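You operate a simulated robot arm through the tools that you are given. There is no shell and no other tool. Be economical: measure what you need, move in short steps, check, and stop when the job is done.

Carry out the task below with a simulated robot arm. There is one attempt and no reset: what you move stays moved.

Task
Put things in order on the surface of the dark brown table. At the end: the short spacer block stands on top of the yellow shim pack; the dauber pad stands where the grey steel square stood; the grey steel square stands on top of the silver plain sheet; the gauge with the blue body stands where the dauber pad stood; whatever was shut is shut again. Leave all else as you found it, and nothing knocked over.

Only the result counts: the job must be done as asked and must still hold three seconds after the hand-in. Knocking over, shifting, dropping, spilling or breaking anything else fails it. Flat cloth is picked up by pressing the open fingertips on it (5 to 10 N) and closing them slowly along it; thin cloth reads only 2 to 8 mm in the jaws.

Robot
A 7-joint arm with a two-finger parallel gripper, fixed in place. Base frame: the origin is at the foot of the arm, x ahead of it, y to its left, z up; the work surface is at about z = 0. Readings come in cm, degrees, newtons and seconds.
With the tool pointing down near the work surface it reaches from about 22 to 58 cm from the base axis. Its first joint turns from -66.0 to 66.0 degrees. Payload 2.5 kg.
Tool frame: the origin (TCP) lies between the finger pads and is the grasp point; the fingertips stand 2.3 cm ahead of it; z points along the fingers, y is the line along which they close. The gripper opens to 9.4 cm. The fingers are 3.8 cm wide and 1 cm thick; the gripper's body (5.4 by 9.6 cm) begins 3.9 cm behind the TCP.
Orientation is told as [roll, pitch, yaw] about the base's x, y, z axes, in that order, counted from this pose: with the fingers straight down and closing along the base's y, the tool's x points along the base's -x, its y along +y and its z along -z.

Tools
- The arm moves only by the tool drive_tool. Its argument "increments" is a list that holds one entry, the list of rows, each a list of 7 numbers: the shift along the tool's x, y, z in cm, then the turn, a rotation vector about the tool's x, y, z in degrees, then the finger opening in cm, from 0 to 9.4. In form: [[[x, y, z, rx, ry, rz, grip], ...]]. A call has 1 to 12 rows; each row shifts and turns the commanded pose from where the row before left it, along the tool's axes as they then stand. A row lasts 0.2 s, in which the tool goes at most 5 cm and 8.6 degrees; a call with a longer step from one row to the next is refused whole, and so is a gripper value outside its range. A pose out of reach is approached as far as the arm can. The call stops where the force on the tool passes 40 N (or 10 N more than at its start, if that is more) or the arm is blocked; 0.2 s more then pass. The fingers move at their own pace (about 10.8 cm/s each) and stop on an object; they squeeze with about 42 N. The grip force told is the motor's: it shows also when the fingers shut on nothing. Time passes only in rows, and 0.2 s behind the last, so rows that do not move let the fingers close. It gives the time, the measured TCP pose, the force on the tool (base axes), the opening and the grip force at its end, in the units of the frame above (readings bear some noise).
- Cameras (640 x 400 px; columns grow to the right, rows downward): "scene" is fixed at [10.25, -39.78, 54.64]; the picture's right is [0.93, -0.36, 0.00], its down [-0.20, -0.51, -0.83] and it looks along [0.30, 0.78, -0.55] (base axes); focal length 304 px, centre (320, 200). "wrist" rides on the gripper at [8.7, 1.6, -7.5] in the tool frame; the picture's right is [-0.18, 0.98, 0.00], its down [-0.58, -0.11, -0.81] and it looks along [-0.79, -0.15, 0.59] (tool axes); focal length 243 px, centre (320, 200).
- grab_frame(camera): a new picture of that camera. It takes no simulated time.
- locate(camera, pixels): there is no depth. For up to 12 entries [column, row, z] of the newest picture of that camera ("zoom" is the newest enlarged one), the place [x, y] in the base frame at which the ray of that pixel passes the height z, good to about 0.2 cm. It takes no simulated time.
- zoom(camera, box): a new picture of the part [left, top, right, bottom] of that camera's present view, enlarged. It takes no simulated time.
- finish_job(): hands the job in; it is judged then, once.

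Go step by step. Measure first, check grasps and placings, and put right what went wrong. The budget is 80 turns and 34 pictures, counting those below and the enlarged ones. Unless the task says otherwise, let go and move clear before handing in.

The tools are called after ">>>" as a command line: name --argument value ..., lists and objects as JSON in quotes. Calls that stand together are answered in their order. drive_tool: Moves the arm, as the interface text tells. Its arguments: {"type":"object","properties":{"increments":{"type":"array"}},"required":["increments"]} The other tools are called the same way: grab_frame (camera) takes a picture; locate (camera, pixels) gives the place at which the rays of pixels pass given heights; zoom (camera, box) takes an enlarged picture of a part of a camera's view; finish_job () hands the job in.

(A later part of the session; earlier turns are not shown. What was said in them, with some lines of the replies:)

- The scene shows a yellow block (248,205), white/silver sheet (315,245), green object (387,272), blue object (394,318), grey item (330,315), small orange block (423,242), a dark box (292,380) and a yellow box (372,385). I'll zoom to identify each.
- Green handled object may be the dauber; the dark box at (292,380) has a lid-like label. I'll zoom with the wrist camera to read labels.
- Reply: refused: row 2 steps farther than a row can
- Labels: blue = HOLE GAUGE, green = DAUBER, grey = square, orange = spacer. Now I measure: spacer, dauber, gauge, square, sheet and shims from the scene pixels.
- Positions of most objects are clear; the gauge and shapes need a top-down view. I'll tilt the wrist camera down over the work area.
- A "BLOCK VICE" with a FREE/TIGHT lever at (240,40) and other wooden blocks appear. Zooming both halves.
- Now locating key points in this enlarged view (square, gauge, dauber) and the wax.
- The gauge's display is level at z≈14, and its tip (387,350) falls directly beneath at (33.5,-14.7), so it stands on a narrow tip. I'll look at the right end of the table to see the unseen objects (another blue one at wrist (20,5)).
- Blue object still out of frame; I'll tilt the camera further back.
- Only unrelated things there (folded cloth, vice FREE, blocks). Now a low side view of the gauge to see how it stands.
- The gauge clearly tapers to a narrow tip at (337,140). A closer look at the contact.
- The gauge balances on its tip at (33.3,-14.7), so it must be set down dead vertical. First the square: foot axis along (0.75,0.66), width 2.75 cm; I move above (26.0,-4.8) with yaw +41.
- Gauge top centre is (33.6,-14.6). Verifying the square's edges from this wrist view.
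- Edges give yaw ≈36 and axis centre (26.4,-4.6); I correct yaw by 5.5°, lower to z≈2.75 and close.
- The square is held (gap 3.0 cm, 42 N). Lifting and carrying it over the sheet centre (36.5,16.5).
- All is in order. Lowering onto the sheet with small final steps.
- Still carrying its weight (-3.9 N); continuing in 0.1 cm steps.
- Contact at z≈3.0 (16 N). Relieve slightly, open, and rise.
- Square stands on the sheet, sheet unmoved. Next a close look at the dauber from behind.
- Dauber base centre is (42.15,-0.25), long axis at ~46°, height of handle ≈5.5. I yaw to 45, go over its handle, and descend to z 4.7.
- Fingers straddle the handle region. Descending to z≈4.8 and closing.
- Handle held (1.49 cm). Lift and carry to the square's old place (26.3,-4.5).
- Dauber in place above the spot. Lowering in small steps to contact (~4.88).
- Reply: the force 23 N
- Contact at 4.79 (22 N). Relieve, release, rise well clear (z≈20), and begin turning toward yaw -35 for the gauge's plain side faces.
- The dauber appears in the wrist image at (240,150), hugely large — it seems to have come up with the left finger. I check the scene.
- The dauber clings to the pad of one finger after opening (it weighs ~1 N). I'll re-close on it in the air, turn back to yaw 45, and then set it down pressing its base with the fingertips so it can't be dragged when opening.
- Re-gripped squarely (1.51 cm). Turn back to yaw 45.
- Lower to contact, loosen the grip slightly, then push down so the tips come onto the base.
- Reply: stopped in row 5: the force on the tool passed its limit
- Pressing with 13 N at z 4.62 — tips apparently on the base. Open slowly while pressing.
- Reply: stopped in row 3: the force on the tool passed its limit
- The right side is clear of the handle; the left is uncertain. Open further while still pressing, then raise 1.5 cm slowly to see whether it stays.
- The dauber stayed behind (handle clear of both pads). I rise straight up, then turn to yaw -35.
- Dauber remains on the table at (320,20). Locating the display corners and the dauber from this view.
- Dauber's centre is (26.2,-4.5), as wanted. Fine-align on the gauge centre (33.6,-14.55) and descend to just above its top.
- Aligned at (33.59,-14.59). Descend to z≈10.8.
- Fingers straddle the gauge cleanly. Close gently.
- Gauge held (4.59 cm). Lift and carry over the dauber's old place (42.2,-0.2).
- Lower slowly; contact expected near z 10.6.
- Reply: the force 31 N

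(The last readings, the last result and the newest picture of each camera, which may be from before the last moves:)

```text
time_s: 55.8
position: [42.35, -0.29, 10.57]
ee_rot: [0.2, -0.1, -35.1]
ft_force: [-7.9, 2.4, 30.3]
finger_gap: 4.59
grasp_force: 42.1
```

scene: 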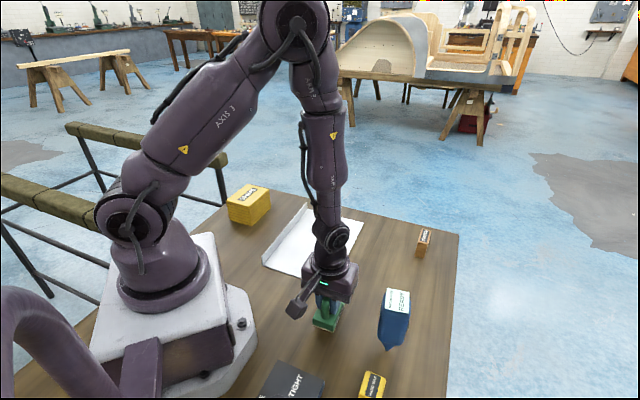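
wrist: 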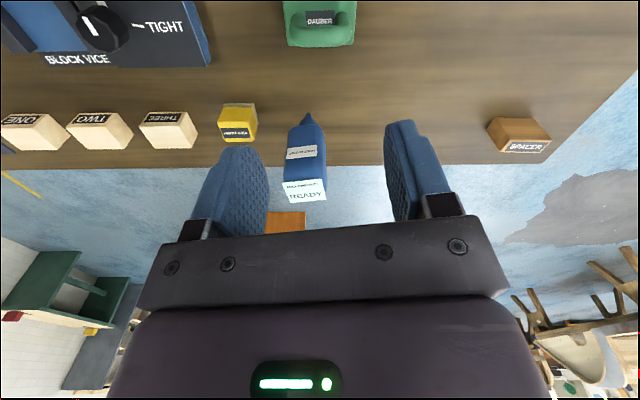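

Firm contact; back off to the light-contact height, then open a little and let it settle.

>>> drive_tool --increments '[[[0, 0, -0.08, 0, 0, 0, 3.5], [0, 0, 0, 0, 0, 0, 3.5], [0, 0, 0, 0, 0, 0, 4.65], [0, 0, 0, 0, 0, 0, 4.75], [0, 0, 0, 0, 0, 0, 4.85], [0, 0, 0, 0, 0, 0, 5.0], [0, 0, 0, 0, 0, 0, 5.0], [0, 0, 0, 0, 0, 0, 5.0], [0, 0, 0, 0, 0, 0, 5.0]]]'

>>> zoom --camera "scene" --box '[340, 210, 440, 310]'

```text
time_s: 57.8
position: [42.28, -0.28, 10.42]
ee_rot: [0.1, 0.0, -35.2]
ft_force: [-0.8, -0.4, -0.2]
finger_gap: 5.01
grasp_force: 0.1
```

```text
4.00 times, centred on (390, 260) of scene
```

zoom: 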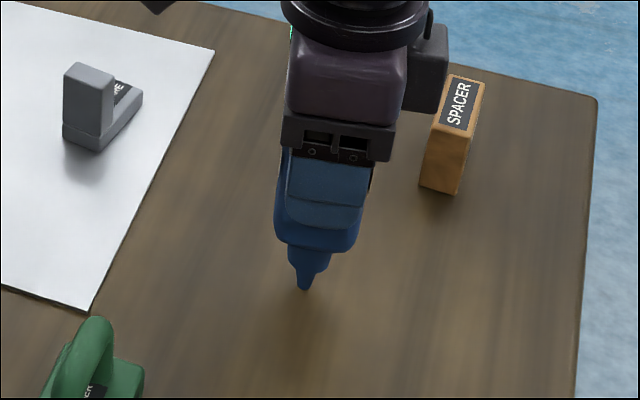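

Gauge looks upright, no side force. Open further in gentle steps and rise straight up.

>>> drive_tool --increments '[[[0, 0, 0, 0, 0, 0, 5.4], [0, 0, 0, 0, 0, 0, 6], [0, 0, 0, 0, 0, 0, 6.6], [0, 0, 0, 0, 0, 0, 6.6], [0, 0, -1, 0, 0, 0, 6.6], [0, 0, -2, 0, 0, 0, 6.6], [0, 0, -3, 0, 0, 0, 6.6], [0, 0, -3, 0, 0, 0, 6.6], [0, 0, -2, 0, 0, 0, 6.6], [0, 0, 0, 0, 0, 0, 6.6]]]'

>>> zoom --camera "scene" --box '[300, 200, 460, 320]'

```text
time_s: 60.0
position: [42.16, -0.32, 21.69]
ee_rot: [0.0, 0.1, -35.2]
ft_force: [0.3, -0.1, -0.3]
finger_gap: 6.62
grasp_force: 0.0
```

```text
3.33 times, centred on (380, 260) of scene
```

zoom: 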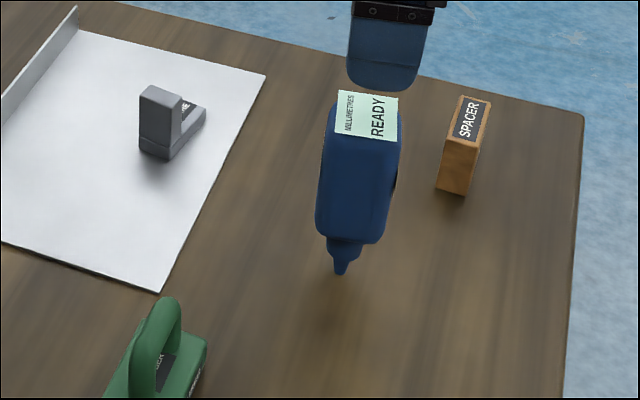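

Gauge stands upright in the dauber's old place. Now measure the spacer precisely from this zoom.

>>> locate --camera "zoom" --pixels '[[437, 187, 0], [464, 195, 0], [445, 143, 5], [475, 151, 5], [463, 97, 5], [490, 102, 5], [463, 97, 4.5], [490, 102, 4.5], [476, 187, 0]]'

>>> locate --camera "scene" --pixels '[[242.1, 202, 6.5], [265.5, 207.2, 6.5], [285.2, 189.5, 6.5], [264.8, 184, 6.5], [245.1, 219, 0], [267.5, 226, 0]]'

```text
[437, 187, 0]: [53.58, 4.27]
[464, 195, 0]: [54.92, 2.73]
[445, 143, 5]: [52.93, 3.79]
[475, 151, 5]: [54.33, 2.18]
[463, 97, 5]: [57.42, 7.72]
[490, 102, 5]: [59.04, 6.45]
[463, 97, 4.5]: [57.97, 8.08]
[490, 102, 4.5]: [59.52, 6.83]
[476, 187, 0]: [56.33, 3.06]
```

```text
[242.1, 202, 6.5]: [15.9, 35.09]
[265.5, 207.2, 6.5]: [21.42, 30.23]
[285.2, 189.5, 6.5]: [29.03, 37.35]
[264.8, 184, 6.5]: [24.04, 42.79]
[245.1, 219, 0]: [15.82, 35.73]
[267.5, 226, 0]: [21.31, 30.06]
```

Spacer centre (56.4,5.4), long axis ~42°, height ~4.5; shim top centre (22.6,36.5) at z 6.5. To keep the camera away from the gauge I grip the spacer by its ends (yaw -48).

>>> drive_tool --increments '[[[0, 0, 0, 0, 0, 6.5, 9], [0, 0, 0, 0, 0, 6.5, 9.2], [-1.32, 3.6, 0, 0, 0, 0, 9.2], [-1.32, 3.6, 0, 0, 0, 0, 9.2], [-1.32, 3.6, 1.5, 0, 0, 0, 9.2], [-1.32, 3.6, 1.5, 0, 0, 0, 9.2], [0, 0, 3, 0, 0, 0, 9.2], [0, 0, 3, 0, 0, 0, 9.2], [0, 0, 2, 0, 0, 0, 9.2], [0, 0, 0, 0, 0, 0, 9.2], [0, 0, 0, 0, 0, 0, 9.2]]]'

```text
time_s: 62.4
position: [56.58, 5.19, 10.52]
ee_rot: [0.1, -0.1, -48.1]
ft_force: [-0.3, -0.2, 0.2]
finger_gap: 9.18
grasp_force: 0.0
```

On station at (56.6,5.2). Small correction, descend to z≈2.9.

>>> drive_tool --increments '[[[0.2, 0, 2, 0, 0, 0, 9.2], [0, 0, 2, 0, 0, 0, 9.2], [0, 0, 2, 0, 0, 0, 9.2], [0, 0, 1, 0, 0, 0, 9.2], [0, 0, 0.6, 0, 0, 0, 9.2], [0, 0, 0, 0, 0, 0, 9.2]]]'

>>> drive_tool --increments '[[[0, 0, 0, 0, 0, 0, 8], [0, 0, 0, 0, 0, 0, 7], [0, 0, 0, 0, 0, 0, 6], [0, 0, 0, 0, 0, 0, 5], [0, 0, 0, 0, 0, 0, 4.5], [0, 0, 0, 0, 0, 0, 4.5]]]'

```text
time_s: 63.8
position: [56.4, 5.69, 2.92]
ee_rot: [0.2, 0.0, -48.1]
ft_force: [0.2, 0.4, -0.6]
finger_gap: 9.2
grasp_force: 0.0
```

```text
time_s: 65.2
position: [56.35, 5.56, 2.93]
ee_rot: [0.1, 0.0, -48.1]
ft_force: [1.3, -0.3, 0.2]
finger_gap: 5.84
grasp_force: 42.0
```

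Spacer held (5.84 cm). Lift and start across toward the shim pack.

>>> drive_tool --increments '[[[0, 0, -2, 0, 0, 0, 4.5], [0, 0, -3, 0, 0, 0, 4.5], [0, 0, -3.5, 0, 0, 0, 4.5], [0, 0, -3.5, 0, 0, 0, 4.5], [3.8, -0.37, 0, 0, 0, 0, 4.5], [3.8, -0.37, 0, 0, 0, 0, 4.5], [3.8, -0.37, 0, 0, 0, 0, 4.5], [3.8, -0.37, 0, 0, 0, 0, 4.5], [3.8, -0.37, 0, 0, 0, 0, 4.5], [0, 0, 0, 0, 0, 0, 4.5]]]'

>>> drive_tool --increments '[[[0, 0, 0, 0, 0, -8.2, 4.5], [0, 0, 0, 0, 0, -8.2, 4.5], [0, 0, 0, 0, 0, -8.2, 4.5], [0, 0, 0, 0, 0, -8.2, 4.5], [0, 0, 0, 0, 0, -8.2, 4.5], [0, 0, 0, 0, 0, -8.2, 4.5], [0, 0, 0, 0, 0, -8.2, 4.5], [0, 0, 0, 0, 0, -8.2, 4.5], [0, 0, 0, 0, 0, -8.2, 4.5], [0, 0, 0, 0, 0, -8.2, 4.5], [0, 0, 0, 0, 0, -8.2, 4.5], [0, 0, 0, 0, 0, 0, 4.5]]]'

```text
time_s: 67.4
position: [42.4, 18.63, 14.56]
ee_rot: [0.1, 0.1, -48.2]
ft_force: [-0.1, 0.1, -0.3]
finger_gap: 5.82
grasp_force: 41.3
```

```text
time_s: 70.0
position: [42.3, 18.48, 14.86]
ee_rot: [0.0, -0.1, 42.2]
ft_force: [0.2, 0.4, -0.8]
finger_gap: 5.83
grasp_force: 42.2
```

Turned to yaw 42 with the grip intact. Move over the shims' centre (22.6,36.5).

>>> drive_tool --increments '[[[0.371, 3.79, 0, 0, 0, 0, 4.5], [0.371, 3.79, 0, 0, 0, 0, 4.5], [0.371, 3.79, 0, 0, 0, 0, 4.5], [0.371, 3.79, 0, 0, 0, 0, 4.5], [0.371, 3.79, 0, 0, 0, 0, 4.5], [0.371, 3.79, 0, 0, 0, 0, 4.5], [0.371, 3.79, 0, 0, 0, 0, 4.5], [0, 0, 0, 0, 0, 0, 4.5], [0, 0, 0, 0, 0, 0, 4.5]]]'

>>> zoom --camera "scene" --box '[190, 140, 330, 240]'

```text
time_s: 72.0
position: [22.49, 36.32, 14.77]
ee_rot: [0.0, 0.0, 42.1]
ft_force: [0.2, 0.9, -0.7]
finger_gap: 5.82
grasp_force: 41.9
```

```text
4.00 times, centred on (260, 190) of scene
```

zoom: 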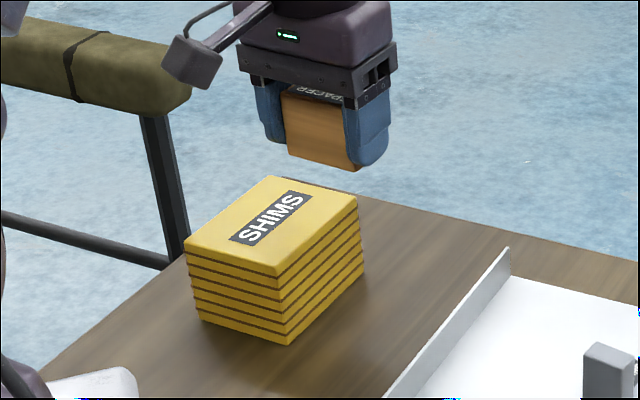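

Spacer is level above the pack. Descend, with fine steps near z≈9.5.

>>> drive_tool --increments '[[[0, 0, 2, 0, 0, 0, 4.5], [0, 0, 2, 0, 0, 0, 4.5], [0, 0, 0.7, 0, 0, 0, 4.5], [0, 0, 0.15, 0, 0, 0, 4.5], [0, 0, 0, 0, 0, 0, 4.5]]]'

>>> drive_tool --increments '[[[0, 0, 0.15, 0, 0, 0, 4.5], [0, 0, 0, 0, 0, 0, 4.5]]]'

```text
time_s: 73.2
position: [22.56, 36.4, 9.97]
ee_rot: [0.0, 0.0, 42.1]
ft_force: [0.1, -1.5, 1.4]
finger_gap: 5.84
grasp_force: 41.8
```

```text
time_s: 73.8
position: [22.71, 36.37, 9.98]
ee_rot: [0.0, -0.1, 42.1]
ft_force: [-3.3, -7.6, 20.8]
finger_gap: 5.83
grasp_force: 41.5
```

Contact (21 N) at z≈9.9. Ease off, open, rise.

>>> drive_tool --increments '[[[0, 0, -0.1, 0, 0, 0, 4.5], [0, 0, 0, 0, 0, 0, 6.0], [0, 0, 0, 0, 0, 0, 6.5], [0, 0, 0, 0, 0, 0, 7.2], [0, 0, -1, 0, 0, 0, 7.2], [0, 0, -3, 0, 0, 0, 7.2], [0, 0, -4, 0, 0, 0, 7.2], [0, 0, -4, 0, 0, 0, 7.2], [0, 0, -3, 0, 0, 0, 7.2], [0, 0, 0, 0, 0, 0, 7.2]]]'

>>> grab_frame --camera "scene"

```text
time_s: 76.0
position: [22.5, 36.29, 25.08]
ee_rot: [0.0, -0.1, 42.2]
ft_force: [0.5, -0.7, 0.4]
finger_gap: 7.19
grasp_force: 0.0
```

```text
0 pictures are left
```

scene: 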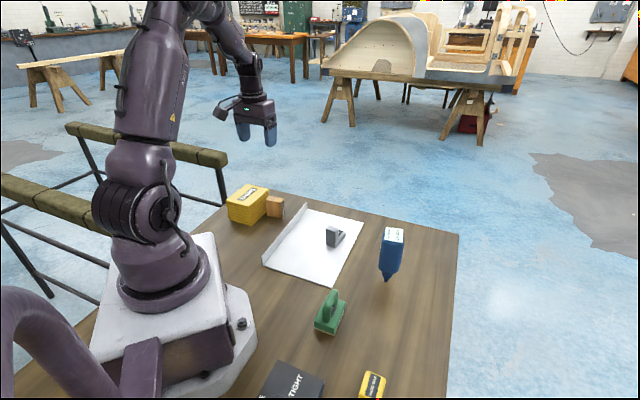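

The last picture shows the spacer at (275,207) standing beside, not on, the shim pack: my pack measurement used a wrongly offset zoom. Re-measuring pack and spacer from this picture (correct pixels).

>>> locate --camera "scene" --pixels '[[230, 220.5, 0], [252.5, 225.7, 0], [270.5, 208.7, 0], [226.3, 201.2, 7], [248.8, 208.8, 7], [269.2, 189.2, 7], [247.5, 184.2, 7], [266.5, 216, 0], [283, 219, 0], [284, 214, 0], [275, 207, 2.25], [275, 198, 4.5]]'

>>> locate --camera "zoom" --pixels '[[200, 322, 0], [290, 343, 0], [362, 275, 0], [185, 245, 7], [275, 276, 7], [357, 197, 7], [270, 177, 7], [510, 250, 2], [386, 398, 2]]'

```text
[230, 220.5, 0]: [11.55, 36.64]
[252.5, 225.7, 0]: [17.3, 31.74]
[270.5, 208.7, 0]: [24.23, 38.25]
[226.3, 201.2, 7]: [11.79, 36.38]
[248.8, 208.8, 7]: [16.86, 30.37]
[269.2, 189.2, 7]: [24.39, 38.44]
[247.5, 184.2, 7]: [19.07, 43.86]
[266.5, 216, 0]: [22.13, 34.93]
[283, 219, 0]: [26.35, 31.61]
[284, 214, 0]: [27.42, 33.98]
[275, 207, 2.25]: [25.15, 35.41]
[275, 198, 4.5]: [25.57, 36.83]
```

```text
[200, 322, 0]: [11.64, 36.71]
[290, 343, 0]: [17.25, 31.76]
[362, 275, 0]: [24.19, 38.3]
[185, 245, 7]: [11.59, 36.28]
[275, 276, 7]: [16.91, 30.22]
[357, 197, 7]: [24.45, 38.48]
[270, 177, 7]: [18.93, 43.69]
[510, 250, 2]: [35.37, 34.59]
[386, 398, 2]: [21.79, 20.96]
```

The spacer tipped off the pack edge (pack's true centre ≈(18.1,37.5), top z≈7); it now stands near (25.0,34.4), probably on its end, ~1 cm from the pack. No pictures remain, so I'll use grip widths. First turn to yaw 132 up high so the fingers close parallel to the pack's face.

>>> drive_tool --increments '[[[0, 0, 0, 0, 0, -8.2, 9.2], [0, 0, 0, 0, 0, -8.2, 9.2], [0, 0, 0, 0, 0, -8.2, 9.2], [0, 0, 0, 0, 0, -8.2, 9.2], [0, 0, 0, 0, 0, -8.2, 9.2], [0, 0, 0, 0, 0, -8.2, 9.2], [0, 0, 0, 0, 0, -8.2, 9.2], [0, 0, 0, 0, 0, -8.2, 9.2], [0, 0, 0, 0, 0, -8.2, 9.2], [0, 0, 0, 0, 0, -8.2, 9.2], [0, 0, 0, 0, 0, -8.2, 9.2], [0, 0, 0, 0, 0, 0, 9.2]]]'

```text
time_s: 78.6
position: [22.57, 36.39, 24.97]
ee_rot: [-0.1, 0.0, 132.4]
ft_force: [-0.1, 0.8, 0.5]
finger_gap: 9.19
grasp_force: 0.0
```

Yaw 132 is reachable. Move over (25.4,33.9) and descend to z≈4.2.

>>> drive_tool --increments '[[[3.75, -0.41, 0, 0, 0, 0, 9.2], [0, 0, 4, 0, 0, 0, 9.2], [0, 0, 4, 0, 0, 0, 9.2], [0, 0, 4, 0, 0, 0, 9.2], [0, 0, 3, 0, 0, 0, 9.2], [0, 0, 0, 0, 0, 0, 9.2], [0, 0, 0, 0, 0, 0, 9.2]]]'

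>>> drive_tool --increments '[[[0, 0, 2, 0, 0, 0, 9.2], [0, 0, 2, 0, 0, 0, 9.2], [0, 0, 1, 0, 0, 0, 9.2], [0, 0, 0.7, 0, 0, 0, 9.2], [0, 0, 0, 0, 0, 0, 9.2], [0, 0, 0, 0, 0, 0, 9.2]]]'

```text
time_s: 80.2
position: [25.53, 33.8, 10.2]
ee_rot: [-0.1, 0.0, 132.3]
ft_force: [-0.4, 0.5, 0.5]
finger_gap: 9.2
grasp_force: 0.0
```

```text
time_s: 81.6
position: [25.48, 34.0, 4.35]
ee_rot: [-0.1, 0.1, 132.2]
ft_force: [0.9, 0.1, 0.1]
finger_gap: 9.2
grasp_force: 0.1
```

No contact on the way down. Close slowly to feel the block.

>>> drive_tool --increments '[[[0, 0, 0, 0, 0, 0, 8], [0, 0, 0, 0, 0, 0, 7], [0, 0, 0, 0, 0, 0, 6], [0, 0, 0, 0, 0, 0, 5], [0, 0, 0, 0, 0, 0, 4], [0, 0, 0, 0, 0, 0, 3], [0, 0, 0, 0, 0, 0, 2], [0, 0, 0, 0, 0, 0, 1], [0, 0, 0, 0, 0, 0, 0.5], [0, 0, 0, 0, 0, 0, 0.5]]]'

```text
time_s: 83.8
position: [25.42, 33.94, 4.23]
ee_rot: [-0.1, 0.0, 132.3]
ft_force: [-0.3, 0.1, -0.2]
finger_gap: 2.33
grasp_force: 42.2
```

Block caught: 2.33 cm thick. Lift it high and turn back to yaw 42 before carrying it to the free area where the gauge stood, to test which way it stands.

>>> drive_tool --increments '[[[0, 0, -2, 0, 0, 0, 0.5], [0, 0, -4, 0, 0, 0, 0.5], [0, 0, -4, 0, 0, 0, 0.5], [0, 0, -4, 0, 0, 0, 0.5], [0, 0, -3, 0, 0, 0, 0.5], [0, 0, 0, 0, 0, 0, 0.5]]]'

>>> drive_tool --increments '[[[0, 0, 0, 0, 0, 8.2, 0.5], [0, 0, 0, 0, 0, 8.2, 0.5], [0, 0, 0, 0, 0, 8.2, 0.5], [0, 0, 0, 0, 0, 8.2, 0.5], [0, 0, 0, 0, 0, 8.2, 0.5], [0, 0, 0, 0, 0, 8.2, 0.5], [0, 0, 0, 0, 0, 8.2, 0.5], [0, 0, 0, 0, 0, 8.2, 0.5], [0, 0, 0, 0, 0, 8.2, 0.5], [0, 0, 0, 0, 0, 8.2, 0.5], [0, 0, 0, 0, 0, 8.2, 0.5], [0, 0, 0, 0, 0, 0, 0.5]]]'

```text
time_s: 85.2
position: [25.17, 34.05, 21.44]
ee_rot: [-0.2, 0.0, 132.4]
ft_force: [-0.2, 0.3, 0.0]
finger_gap: 2.33
grasp_force: 41.7
```

```text
time_s: 87.8
position: [25.3, 33.84, 21.27]
ee_rot: [0.0, -0.1, 41.9]
ft_force: [-0.6, -0.1, -0.4]
finger_gap: 2.31
grasp_force: 41.6
```

Carry to (35,-13) at z 21.

>>> drive_tool --increments '[[[2.01, -3.45, 0, 0, 0, 0, 0.5], [2.01, -3.45, 0, 0, 0, 0, 0.5], [2.01, -3.45, 0, 0, 0, 0, 0.5], [2.01, -3.45, 0, 0, 0, 0, 0.5], [2.01, -3.45, 0, 0, 0, 0, 0.5], [2.01, -3.45, 0, 0, 0, 0, 0.5], [2.01, -3.45, 0, 0, 0, 0, 0.5], [2.01, -3.45, 0, 0, 0, 0, 0.5], [2.01, -3.45, 0, 0, 0, 0, 0.5], [2.01, -3.45, 0, 0, 0, 0, 0.5], [2.01, -3.45, 0, 0, 0, 0, 0.5], [2.01, -3.45, 0, 0, 0, 0, 0.5]]]'

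>>> drive_tool --increments '[[[0, 0, 0, 0, 0, 0, 0.5], [0, 0, 4, 0, 0, 0, 0.5], [0, 0, 4, 0, 0, 0, 0.5], [0, 0, 4, 0, 0, 0, 0.5], [0, 0, 3, 0, 0, 0, 0.5], [0, 0, 1, 0, 0, 0, 0.5], [0, 0, 0, 0, 0, 0, 0.5], [0, 0, 0, 0, 0, 0, 0.5]]]'

```text
time_s: 90.4
position: [35.32, -12.89, 21.38]
ee_rot: [0.1, 0.0, 42.0]
ft_force: [0.3, -1.0, -0.5]
finger_gap: 2.33
grasp_force: 41.8
```

```text
time_s: 92.2
position: [35.27, -12.86, 5.3]
ee_rot: [0.0, -0.1, 42.0]
ft_force: [0.6, 0.2, -0.9]
finger_gap: 2.28
grasp_force: 42.3
```

Grasped at z≈4.28, so contact is near there. Lower in small steps.

>>> drive_tool --increments '[[[0, 0, 0.7, 0, 0, 0, 0.5], [0, 0, 0.15, 0, 0, 0, 0.5], [0, 0, 0, 0, 0, 0, 0.5]]]'

>>> drive_tool --increments '[[[0, 0, 0.12, 0, 0, 0, 0.5], [0, 0, 0, 0, 0, 0, 0.5]]]'

```text
time_s: 93.0
position: [35.29, -12.92, 4.51]
ee_rot: [0.1, 0.0, 42.1]
ft_force: [0.2, 0.4, 0.2]
finger_gap: 2.33
grasp_force: 41.8
```

```text
time_s: 93.6
position: [35.22, -12.82, 4.37]
ee_rot: [-0.1, -0.1, 42.1]
ft_force: [1.1, 0.3, 1.1]
finger_gap: 2.34
grasp_force: 41.4
```

>>> drive_tool --increments '[[[0, 0, 0.06, 0, 0, 0, 0.5], [0, 0, 0, 0, 0, 0, 0.5]]]'

>>> drive_tool --increments '[[[0, 0, 0, 0, 0, 0, 2.6], [0, 0, 0, 0, 0, 0, 3.2], [0, 0, 0, 0, 0, 0, 4.5], [0, 0, 0, 0, 0, 0, 6], [0, 0, -2, 0, 0, 0, 6], [0, 0, -3, 0, 0, 0, 6], [0, 0, -4, 0, 0, 0, 8], [0, 0, 0, 0, 0, 0, 9.2], [0, 0, 0, 0, 0, 0, 9.2]]]'

```text
time_s: 94.2
position: [35.28, -12.91, 4.47]
ee_rot: [-0.1, -0.2, 42.0]
ft_force: [1.5, 0.8, 6.1]
finger_gap: 2.33
grasp_force: 41.9
```

```text
time_s: 96.2
position: [35.29, -13.01, 13.33]
ee_rot: [0.1, -0.1, 42.1]
ft_force: [0.5, -0.6, -0.4]
finger_gap: 9.2
grasp_force: 0.0
```

Released. Turn 90° to measure the other horizontal dimension.

>>> drive_tool --increments '[[[0, 0, 0, 0, 0, 8.19, 9.2], [0, 0, 0, 0, 0, 8.19, 9.2], [0, 0, 0, 0, 0, 8.19, 9.2], [0, 0, 0, 0, 0, 8.19, 9.2], [0, 0, 0, 0, 0, 8.19, 9.2], [0, 0, 0, 0, 0, 8.19, 9.2], [0, 0, 0, 0, 0, 8.19, 9.2], [0, 0, 0, 0, 0, 8.19, 9.2], [0, 0, 0, 0, 0, 8.19, 9.2], [0, 0, 0, 0, 0, 8.19, 9.2], [0, 0, 0, 0, 0, 8.19, 9.2], [0, 0, 0, 0, 0, 0, 9.2]]]'

>>> drive_tool --increments '[[[0, 0, 3, 0, 0, 0, 9.2], [0, 0, 3, 0, 0, 0, 9.2], [0, 0, 2, 0, 0, 0, 9.2], [0, 0, 0.8, 0, 0, 0, 9.2], [0, 0, 0, 0, 0, 0, 9.2], [0, 0, 0, 0, 0, 0, 8], [0, 0, 0, 0, 0, 0, 7], [0, 0, 0, 0, 0, 0, 6], [0, 0, 0, 0, 0, 0, 5], [0, 0, 0, 0, 0, 0, 4], [0, 0, 0, 0, 0, 0, 3.5], [0, 0, 0, 0, 0, 0, 3.5]]]'

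```text
time_s: 98.8
position: [35.23, -12.9, 13.11]
ee_rot: [0.2, -0.1, -48.1]
ft_force: [0.5, -0.2, 0.4]
finger_gap: 9.22
grasp_force: 0.1
```

```text
time_s: 101.4
position: [35.15, -12.95, 4.47]
ee_rot: [0.0, 0.0, -48.0]
ft_force: [0.4, -0.5, 1.7]
finger_gap: 4.93
grasp_force: 42.0
```

It measures 4.93 cm here, so the block (5.84 × 2.33 × 4.93) is standing on its end; its label side faces toward the base. I'll regrip across the thin width at yaw 42, so it can be tilted back onto its bottom.

>>> drive_tool --increments '[[[0, 0, 0, 0, 0, 0, 5.2], [0, 0, 0, 0, 0, 0, 6], [0, 0, 0, 0, 0, 0, 8], [0, 0, 0, 0, 0, 0, 9.2], [0, 0, -2, 0, 0, 0, 9.2], [0, 0, -3, 0, 0, 0, 9.2], [0, 0, -3.8, 0, 0, 0, 9.2], [0, 0, 0, 0, 0, 0, 9.2]]]'

>>> drive_tool --increments '[[[0, 0, 0, 0, 0, -8.19, 9.2], [0, 0, 0, 0, 0, -8.19, 9.2], [0, 0, 0, 0, 0, -8.19, 9.2], [0, 0, 0, 0, 0, -8.19, 9.2], [0, 0, 0, 0, 0, -8.19, 9.2], [0, 0, 0, 0, 0, -8.19, 9.2], [0, 0, 0, 0, 0, -8.19, 9.2], [0, 0, 0, 0, 0, -8.19, 9.2], [0, 0, 0, 0, 0, -8.19, 9.2], [0, 0, 0, 0, 0, -8.19, 9.2], [0, 0, 0, 0, 0, -8.19, 9.2], [0, 0, 0, 0, 0, 0, 9.2]]]'

>>> drive_tool --increments '[[[0, 0, 3, 0, 0, 0, 8], [0, 0, 3, 0, 0, 0, 7], [0, 0, 2, 0, 0, 0, 6], [0, 0, 0.8, 0, 0, 0, 6], [0, 0, 0, 0, 0, 0, 6], [0, 0, 0, 0, 0, 0, 5], [0, 0, 0, 0, 0, 0, 4], [0, 0, 0, 0, 0, 0, 3], [0, 0, 0, 0, 0, 0, 2], [0, 0, 0, 0, 0, 0, 0.5], [0, 0, 0, 0, 0, 0, 0.5]]]'

```text
time_s: 103.2
position: [35.39, -13.05, 13.38]
ee_rot: [0.1, 0.0, -48.0]
ft_force: [0.0, 1.1, -0.5]
finger_gap: 9.21
grasp_force: 0.0
```

```text
time_s: 105.8
position: [35.31, -12.97, 13.08]
ee_rot: [0.1, -0.1, 42.2]
ft_force: [-0.8, 0.3, 0.2]
finger_gap: 9.21
grasp_force: 0.1
```

```text
time_s: 108.2
position: [35.1, -12.87, 4.48]
ee_rot: [0.0, -0.1, 42.1]
ft_force: [0.1, -0.4, 0.3]
finger_gap: 2.35
grasp_force: 41.6
```

Regripped (2.35 cm). Lift, turn to yaw 0 (clear of the gauge), then tilt the hand by 60°.

>>> drive_tool --increments '[[[0, 0, -2, 0, 0, 0, 0.5], [0, 0, -3.5, 0, 0, 0, 0.5], [0, 0, 0, 0, 0, 8.42, 0.5], [0, 0, 0, 0, 0, 8.42, 0.5], [0, 0, 0, 0, 0, 8.42, 0.5], [0, 0, 0, 0, 0, 8.42, 0.5], [0, 0, 0, 0, 0, 8.42, 0.5], [0, 0, 0, 0, 0, 0, 0.5]]]'

>>> drive_tool --increments '[[[0, 0, 0, 0, 8.57, 0, 0.5], [0, 0, 0, 0, 8.57, 0, 0.5], [0, 0, 0, 0, 8.57, 0, 0.5], [0, 0, 0, 0, 8.57, 0, 0.5], [0, 0, 0, 0, 8.57, 0, 0.5], [0, 0, 0, 0, 8.57, 0, 0.5], [0, 0, 0, 0, 8.57, 0, 0.5], [0, 0, 0, 0, 0, 0, 0.5], [0, 0, 0, 0, 0, 0, 0.5]]]'

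```text
time_s: 110.0
position: [35.22, -12.89, 9.98]
ee_rot: [-0.1, -0.1, -0.1]
ft_force: [-0.1, 0.4, -0.8]
finger_gap: 2.3
grasp_force: 41.6
```

```text
time_s: 112.0
position: [35.32, -12.91, 9.96]
ee_rot: [0.1, 59.9, 0.0]
ft_force: [0.0, 0.1, -0.9]
finger_gap: 2.33
grasp_force: 41.8
```

Tilt reached exactly. Go to 70° and lower along vertical until near contact (expected z≈3.85).

>>> drive_tool --increments '[[[0, 0, 0, 0, 5, 0, 0.5], [0, 0, 0, 0, 5, 0, 0.5], [-2.35, 0, 0.855, 0, 0, 0, 0.5], [-2.35, 0, 0.855, 0, 0, 0, 0.5], [-0.56, 0, 0.2, 0, 0, 0, 0.5], [0, 0, 0, 0, 0, 0, 0.5], [0, 0, 0, 0, 0, 0, 0.5]]]'

>>> drive_tool --increments '[[[-0.14, 0, 0.05, 0, 0, 0, 0.5], [-0.14, 0, 0.05, 0, 0, 0, 0.5], [0, 0, 0, 0, 0, 0, 0.5]]]'

```text
time_s: 113.6
position: [35.22, -12.95, 4.41]
ee_rot: [0.1, 70.0, 0.1]
ft_force: [-0.4, -0.2, 0.4]
finger_gap: 2.36
grasp_force: 42.2
```

```text
time_s: 114.4
position: [35.22, -13.05, 4.04]
ee_rot: [0.1, 69.9, 0.1]
ft_force: [0.6, -1.2, -0.4]
finger_gap: 2.33
grasp_force: 42.1
```

Almost there; two more small steps to contact.

>>> drive_tool --increments '[[[-0.12, 0, 0.04, 0, 0, 0, 0.5], [0, 0, 0, 0, 0, 0, 0.5]]]'

>>> drive_tool --increments '[[[-0.1, 0, 0.03, 0, 0, 0, 0.5], [0, 0, 0, 0, 0, 0, 0.5]]]'

```text
time_s: 115.0
position: [35.24, -13.02, 3.99]
ee_rot: [0.1, 70.0, 0.2]
ft_force: [0.4, 0.9, 0.0]
finger_gap: 2.31
grasp_force: 41.3
```

```text
time_s: 115.6
position: [35.24, -13.03, 3.79]
ee_rot: [0.1, 69.9, 0.0]
ft_force: [0.6, 0.4, 4.3]
finger_gap: 2.33
grasp_force: 42.1
```

Contact (4.3 N). Open gently so it pivots onto its bottom between the pads, then back the hand out along its own axis and upright it.

>>> drive_tool --increments '[[[0, 0, 0, 0, 0, 0, 2.5], [0, 0, 0, 0, 0, 0, 2.7], [0, 0, 0, 0, 0, 0, 3.0], [0, 0, 0, 0, 0, 0, 3.4], [0, 0, 0, 0, 0, 0, 4.5], [0, 0, 0, 0, 0, 0, 5.5], [0, 0, -2, 0, 0, 0, 5.5], [0, 0, -3, 0, 0, 0, 5.5], [2, 0, -3, 0, 0, 0, 5.5], [4, 0, 0, 0, 0, 0, 5.5], [4, 0, 0, 0, 0, 0, 5.5], [0, 0, 0, 0, 0, 0, 5.5]]]'

>>> drive_tool --increments '[[[0, 0, 0, 0, -8.5, 0, 5.5], [0, 0, 0, 0, -8.5, 0, 5.5], [0, 0, 0, 0, -8.5, 0, 5.5], [0, 0, 0, 0, -8.5, 0, 5.5], [0, 0, 0, 0, -8.5, 0, 5.5], [0, 0, 0, 0, -8.5, 0, 5.5], [0, 0, 0, 0, -8.5, 0, 5.5], [0, 0, 0, 0, -8.5, 0, 5.5], [0, 0, 0, 0, -2, 0, 5.5], [0, 0, 0, 0, 0, 0, 9.2], [0, 0, 0, 0, 0, 0, 9.2]]]'

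```text
time_s: 118.2
position: [33.36, -13.07, 12.18]
ee_rot: [0.3, 69.9, 0.2]
ft_force: [-0.5, -0.6, -0.6]
finger_gap: 5.48
grasp_force: 0.0
out of reach, approached as far as the arm can: row 7, 8, 9
```

```text
time_s: 120.6
position: [33.5, -12.97, 11.84]
ee_rot: [-0.1, -0.1, 0.1]
ft_force: [1.2, -0.6, 0.4]
finger_gap: 9.23
grasp_force: 0.0
```

The hand is upright again at (33.5,-13,11.8), and by geometry the block should now lie upright at about (34.85,-13), long axis along x. Move over it and grip across its width.

>>> drive_tool --increments '[[[-1.35, 0, 0, 0, 0, 0, 7], [0, 0, 3, 0, 0, 0, 7], [0, 0, 3, 0, 0, 0, 7], [0, 0, 2, 0, 0, 0, 7], [0, 0, 0.7, 0, 0, 0, 7], [0, 0, 0, 0, 0, 0, 6], [0, 0, 0, 0, 0, 0, 4.5], [0, 0, 0, 0, 0, 0, 3], [0, 0, 0, 0, 0, 0, 2], [0, 0, 0, 0, 0, 0, 0.5], [0, 0, 0, 0, 0, 0, 0.5]]]'

```text
time_s: 123.0
position: [34.91, -13.06, 3.28]
ee_rot: [0.1, -0.1, 0.0]
ft_force: [0.0, 0.3, 0.6]
finger_gap: 2.31
grasp_force: 42.1
```

Gripped (2.31 cm). Lift, turn to yaw 44 and carry to the pack's true centre (18.1,37.5).

>>> drive_tool --increments '[[[0, 0, -3, 0, 0, 0, 0.5], [0, 0, -4.5, 0, 0, 0, 0.5], [0, 0, -4.5, 0, 0, 0, 0.5], [0, 0, -4.5, 0, 0, 0, 0.5], [0, 0, -2, 0, 0, 0, 0.5], [0, 0, 0, 0, 0, -7.33, 0.5], [0, 0, 0, 0, 0, -7.33, 0.5], [0, 0, 0, 0, 0, -7.33, 0.5], [0, 0, 0, 0, 0, -7.33, 0.5], [0, 0, 0, 0, 0, -7.33, 0.5], [0, 0, 0, 0, 0, -7.33, 0.5], [0, 0, 0, 0, 0, 0, 0.5]]]'

>>> drive_tool --increments '[[[-1.925, 4.0, 0, 0, 0, 0, 0.5], [-1.925, 4.0, 0, 0, 0, 0, 0.5], [-1.925, 4.0, 0, 0, 0, 0, 0.5], [-1.925, 4.0, 0, 0, 0, 0, 0.5], [-1.925, 4.0, 0, 0, 0, 0, 0.5], [-1.925, 4.0, 0, 0, 0, 0, 0.5], [-1.925, 4.0, 0, 0, 0, 0, 0.5], [-1.925, 4.0, 0, 0, 0, 0, 0.5], [-1.925, 4.0, 0, 0, 0, 0, 0.5], [-1.925, 4.0, 0, 0, 0, 0, 0.5], [-1.925, 4.0, 0, 0, 0, 0, 0.5], [-1.925, 4.0, 0, 0, 0, 0, 0.5]]]'

>>> drive_tool --increments '[[[0, 0, 0, 0, 0, 0, 0.5], [0, 0, 0, 0, 0, 0, 0.5]]]'

```text
time_s: 125.6
position: [34.85, -13.01, 21.48]
ee_rot: [0.0, -0.1, 44.1]
ft_force: [0.3, -0.3, 0.6]
finger_gap: 2.32
grasp_force: 41.3
```

```text
time_s: 128.2
position: [18.35, 37.47, 21.46]
ee_rot: [0.1, -0.1, 43.8]
ft_force: [0.4, 0.4, -1.0]
finger_gap: 2.32
grasp_force: 42.3
```

```text
time_s: 128.8
position: [18.36, 37.39, 21.49]
ee_rot: [0.0, -0.1, 43.8]
ft_force: [-0.3, 0.3, -0.4]
finger_gap: 2.35
grasp_force: 42.1
```

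In position (18.35,37.4). Descend; contact expected at z≈10.3.

>>> drive_tool --increments '[[[0, 0, 4, 0, 0, 0, 0.5], [0, 0, 4, 0, 0, 0, 0.5], [0, 0, 2, 0, 0, 0, 0.5], [0, 0, 0.7, 0, 0, 0, 0.5], [0, 0, 0, 0, 0, 0, 0.5], [0, 0, 0, 0, 0, 0, 0.5]]]'

>>> drive_tool --increments '[[[0, 0, 0.15, 0, 0, 0, 0.5], [0, 0, 0, 0, 0, 0, 0.5]]]'

>>> drive_tool --increments '[[[0, 0, 0.1, 0, 0, 0, 0.5], [0, 0, 0, 0, 0, 0, 0.5]]]'

```text
time_s: 130.2
position: [18.07, 37.53, 10.93]
ee_rot: [0.0, -0.1, 44.0]
ft_force: [-0.3, 0.0, -0.2]
finger_gap: 2.33
grasp_force: 41.9
```

```text
time_s: 130.8
position: [18.01, 37.62, 10.82]
ee_rot: [0.0, -0.1, 43.9]
ft_force: [0.0, -0.4, -0.5]
finger_gap: 2.38
grasp_force: 42.0
```

```text
time_s: 131.4
position: [18.02, 37.67, 10.73]
ee_rot: [0.1, -0.1, 43.9]
ft_force: [0.2, -0.6, -1.1]
finger_gap: 2.32
grasp_force: 42.4
```

No contact yet at 10.73; continue in small steps.

>>> drive_tool --increments '[[[0, 0, 0.15, 0, 0, 0, 0.5], [0, 0, 0, 0, 0, 0, 0.5]]]'

>>> drive_tool --increments '[[[0, 0, 0.1, 0, 0, 0, 0.5], [0, 0, 0, 0, 0, 0, 0.5]]]'

>>> drive_tool --increments '[[[0, 0, 0.07, 0, 0, 0, 0.5], [0, 0, 0, 0, 0, 0, 0.5]]]'

```text
time_s: 132.0
position: [18.0, 37.72, 10.43]
ee_rot: [0.0, -0.1, 43.9]
ft_force: [-0.4, 0.0, -0.7]
finger_gap: 2.34
grasp_force: 41.7
```

```text
time_s: 132.6
position: [18.17, 37.63, 10.36]
ee_rot: [0.0, 0.0, 43.9]
ft_force: [0.3, 0.0, 0.4]
finger_gap: 2.32
grasp_force: 42.3
```

```text
time_s: 133.2
position: [18.14, 37.64, 10.39]
ee_rot: [0.0, 0.0, 43.9]
ft_force: [0.1, -0.4, -1.1]
finger_gap: 2.33
grasp_force: 42.0
```

>>> drive_tool --increments '[[[0, 0, 0.08, 0, 0, 0, 0.5], [0, 0, 0, 0, 0, 0, 0.5]]]'

>>> drive_tool --increments '[[[0, 0, 0.06, 0, 0, 0, 0.5], [0, 0, 0, 0, 0, 0, 0.5]]]'

```text
time_s: 133.8
position: [18.2, 37.71, 10.42]
ee_rot: [0.0, -0.1, 43.8]
ft_force: [0.7, -1.0, -1.0]
finger_gap: 2.35
grasp_force: 41.7
```

```text
time_s: 134.4
position: [18.22, 37.51, 10.28]
ee_rot: [0.0, -0.1, 43.9]
ft_force: [0.8, -3.2, 9.9]
finger_gap: 2.36
grasp_force: 42.3
```

Contact (9.9 N) at z 10.28, exactly as expected. Release symmetrically and rise clear.

>>> drive_tool --increments '[[[0, 0, -0.03, 0, 0, 0, 2.4], [0, 0, 0, 0, 0, 0, 2.6], [0, 0, 0, 0, 0, 0, 3.2], [0, 0, 0, 0, 0, 0, 4.5], [0, 0, 0, 0, 0, 0, 5.5], [0, 0, 0, 0, 0, 0, 5.5], [0, 0, -1, 0, 0, 0, 5.5], [0, 0, -3, 0, 0, 0, 5.5], [0, 0, -4, 0, 0, 0, 5.5], [0, 0, -4, 0, 0, 0, 5.5], [0, 0, 0, 0, 0, 0, 5.5]]]'

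```text
time_s: 136.8
position: [18.25, 37.49, 22.17]
ee_rot: [0.1, -0.2, 43.8]
ft_force: [0.0, 0.1, 0.3]
finger_gap: 5.5
grasp_force: 0.0
```

The hand is clear, with nothing held (gap 5.5 cm, no load), and the readings fit the spacer resting on the pack at its true centre. No pictures or spare turns remain, so I hand in now.

>>> finish_job

```text
The job is handed in.
```

I handed the job in with all four moves made, but the spacer's final placing rests on touch readings, because I had run out of pictures.

- **Spacer:** My first placing missed the shim pack because I had measured the pack's position wrongly. The spacer tipped off and landed on its end beside it. I picked it up, tilted it back down and set it on the pack's true centre. The contact height matched what I expected. I inferred which side faces up from how it fell and did not see it.
- **Square, dauber and gauge:** The last picture shows the square on the sheet, the dauber where the square stood and the gauge upright where the dauber stood. The dauber stuck to a finger at first and had to be set down a second time. After that picture I worked with the spacer on the free spot where the gauge had been, and felt no unexpected contact.
- **Shut things:** I saw nothing that was shut. The vice stood at FREE and I left it alone.
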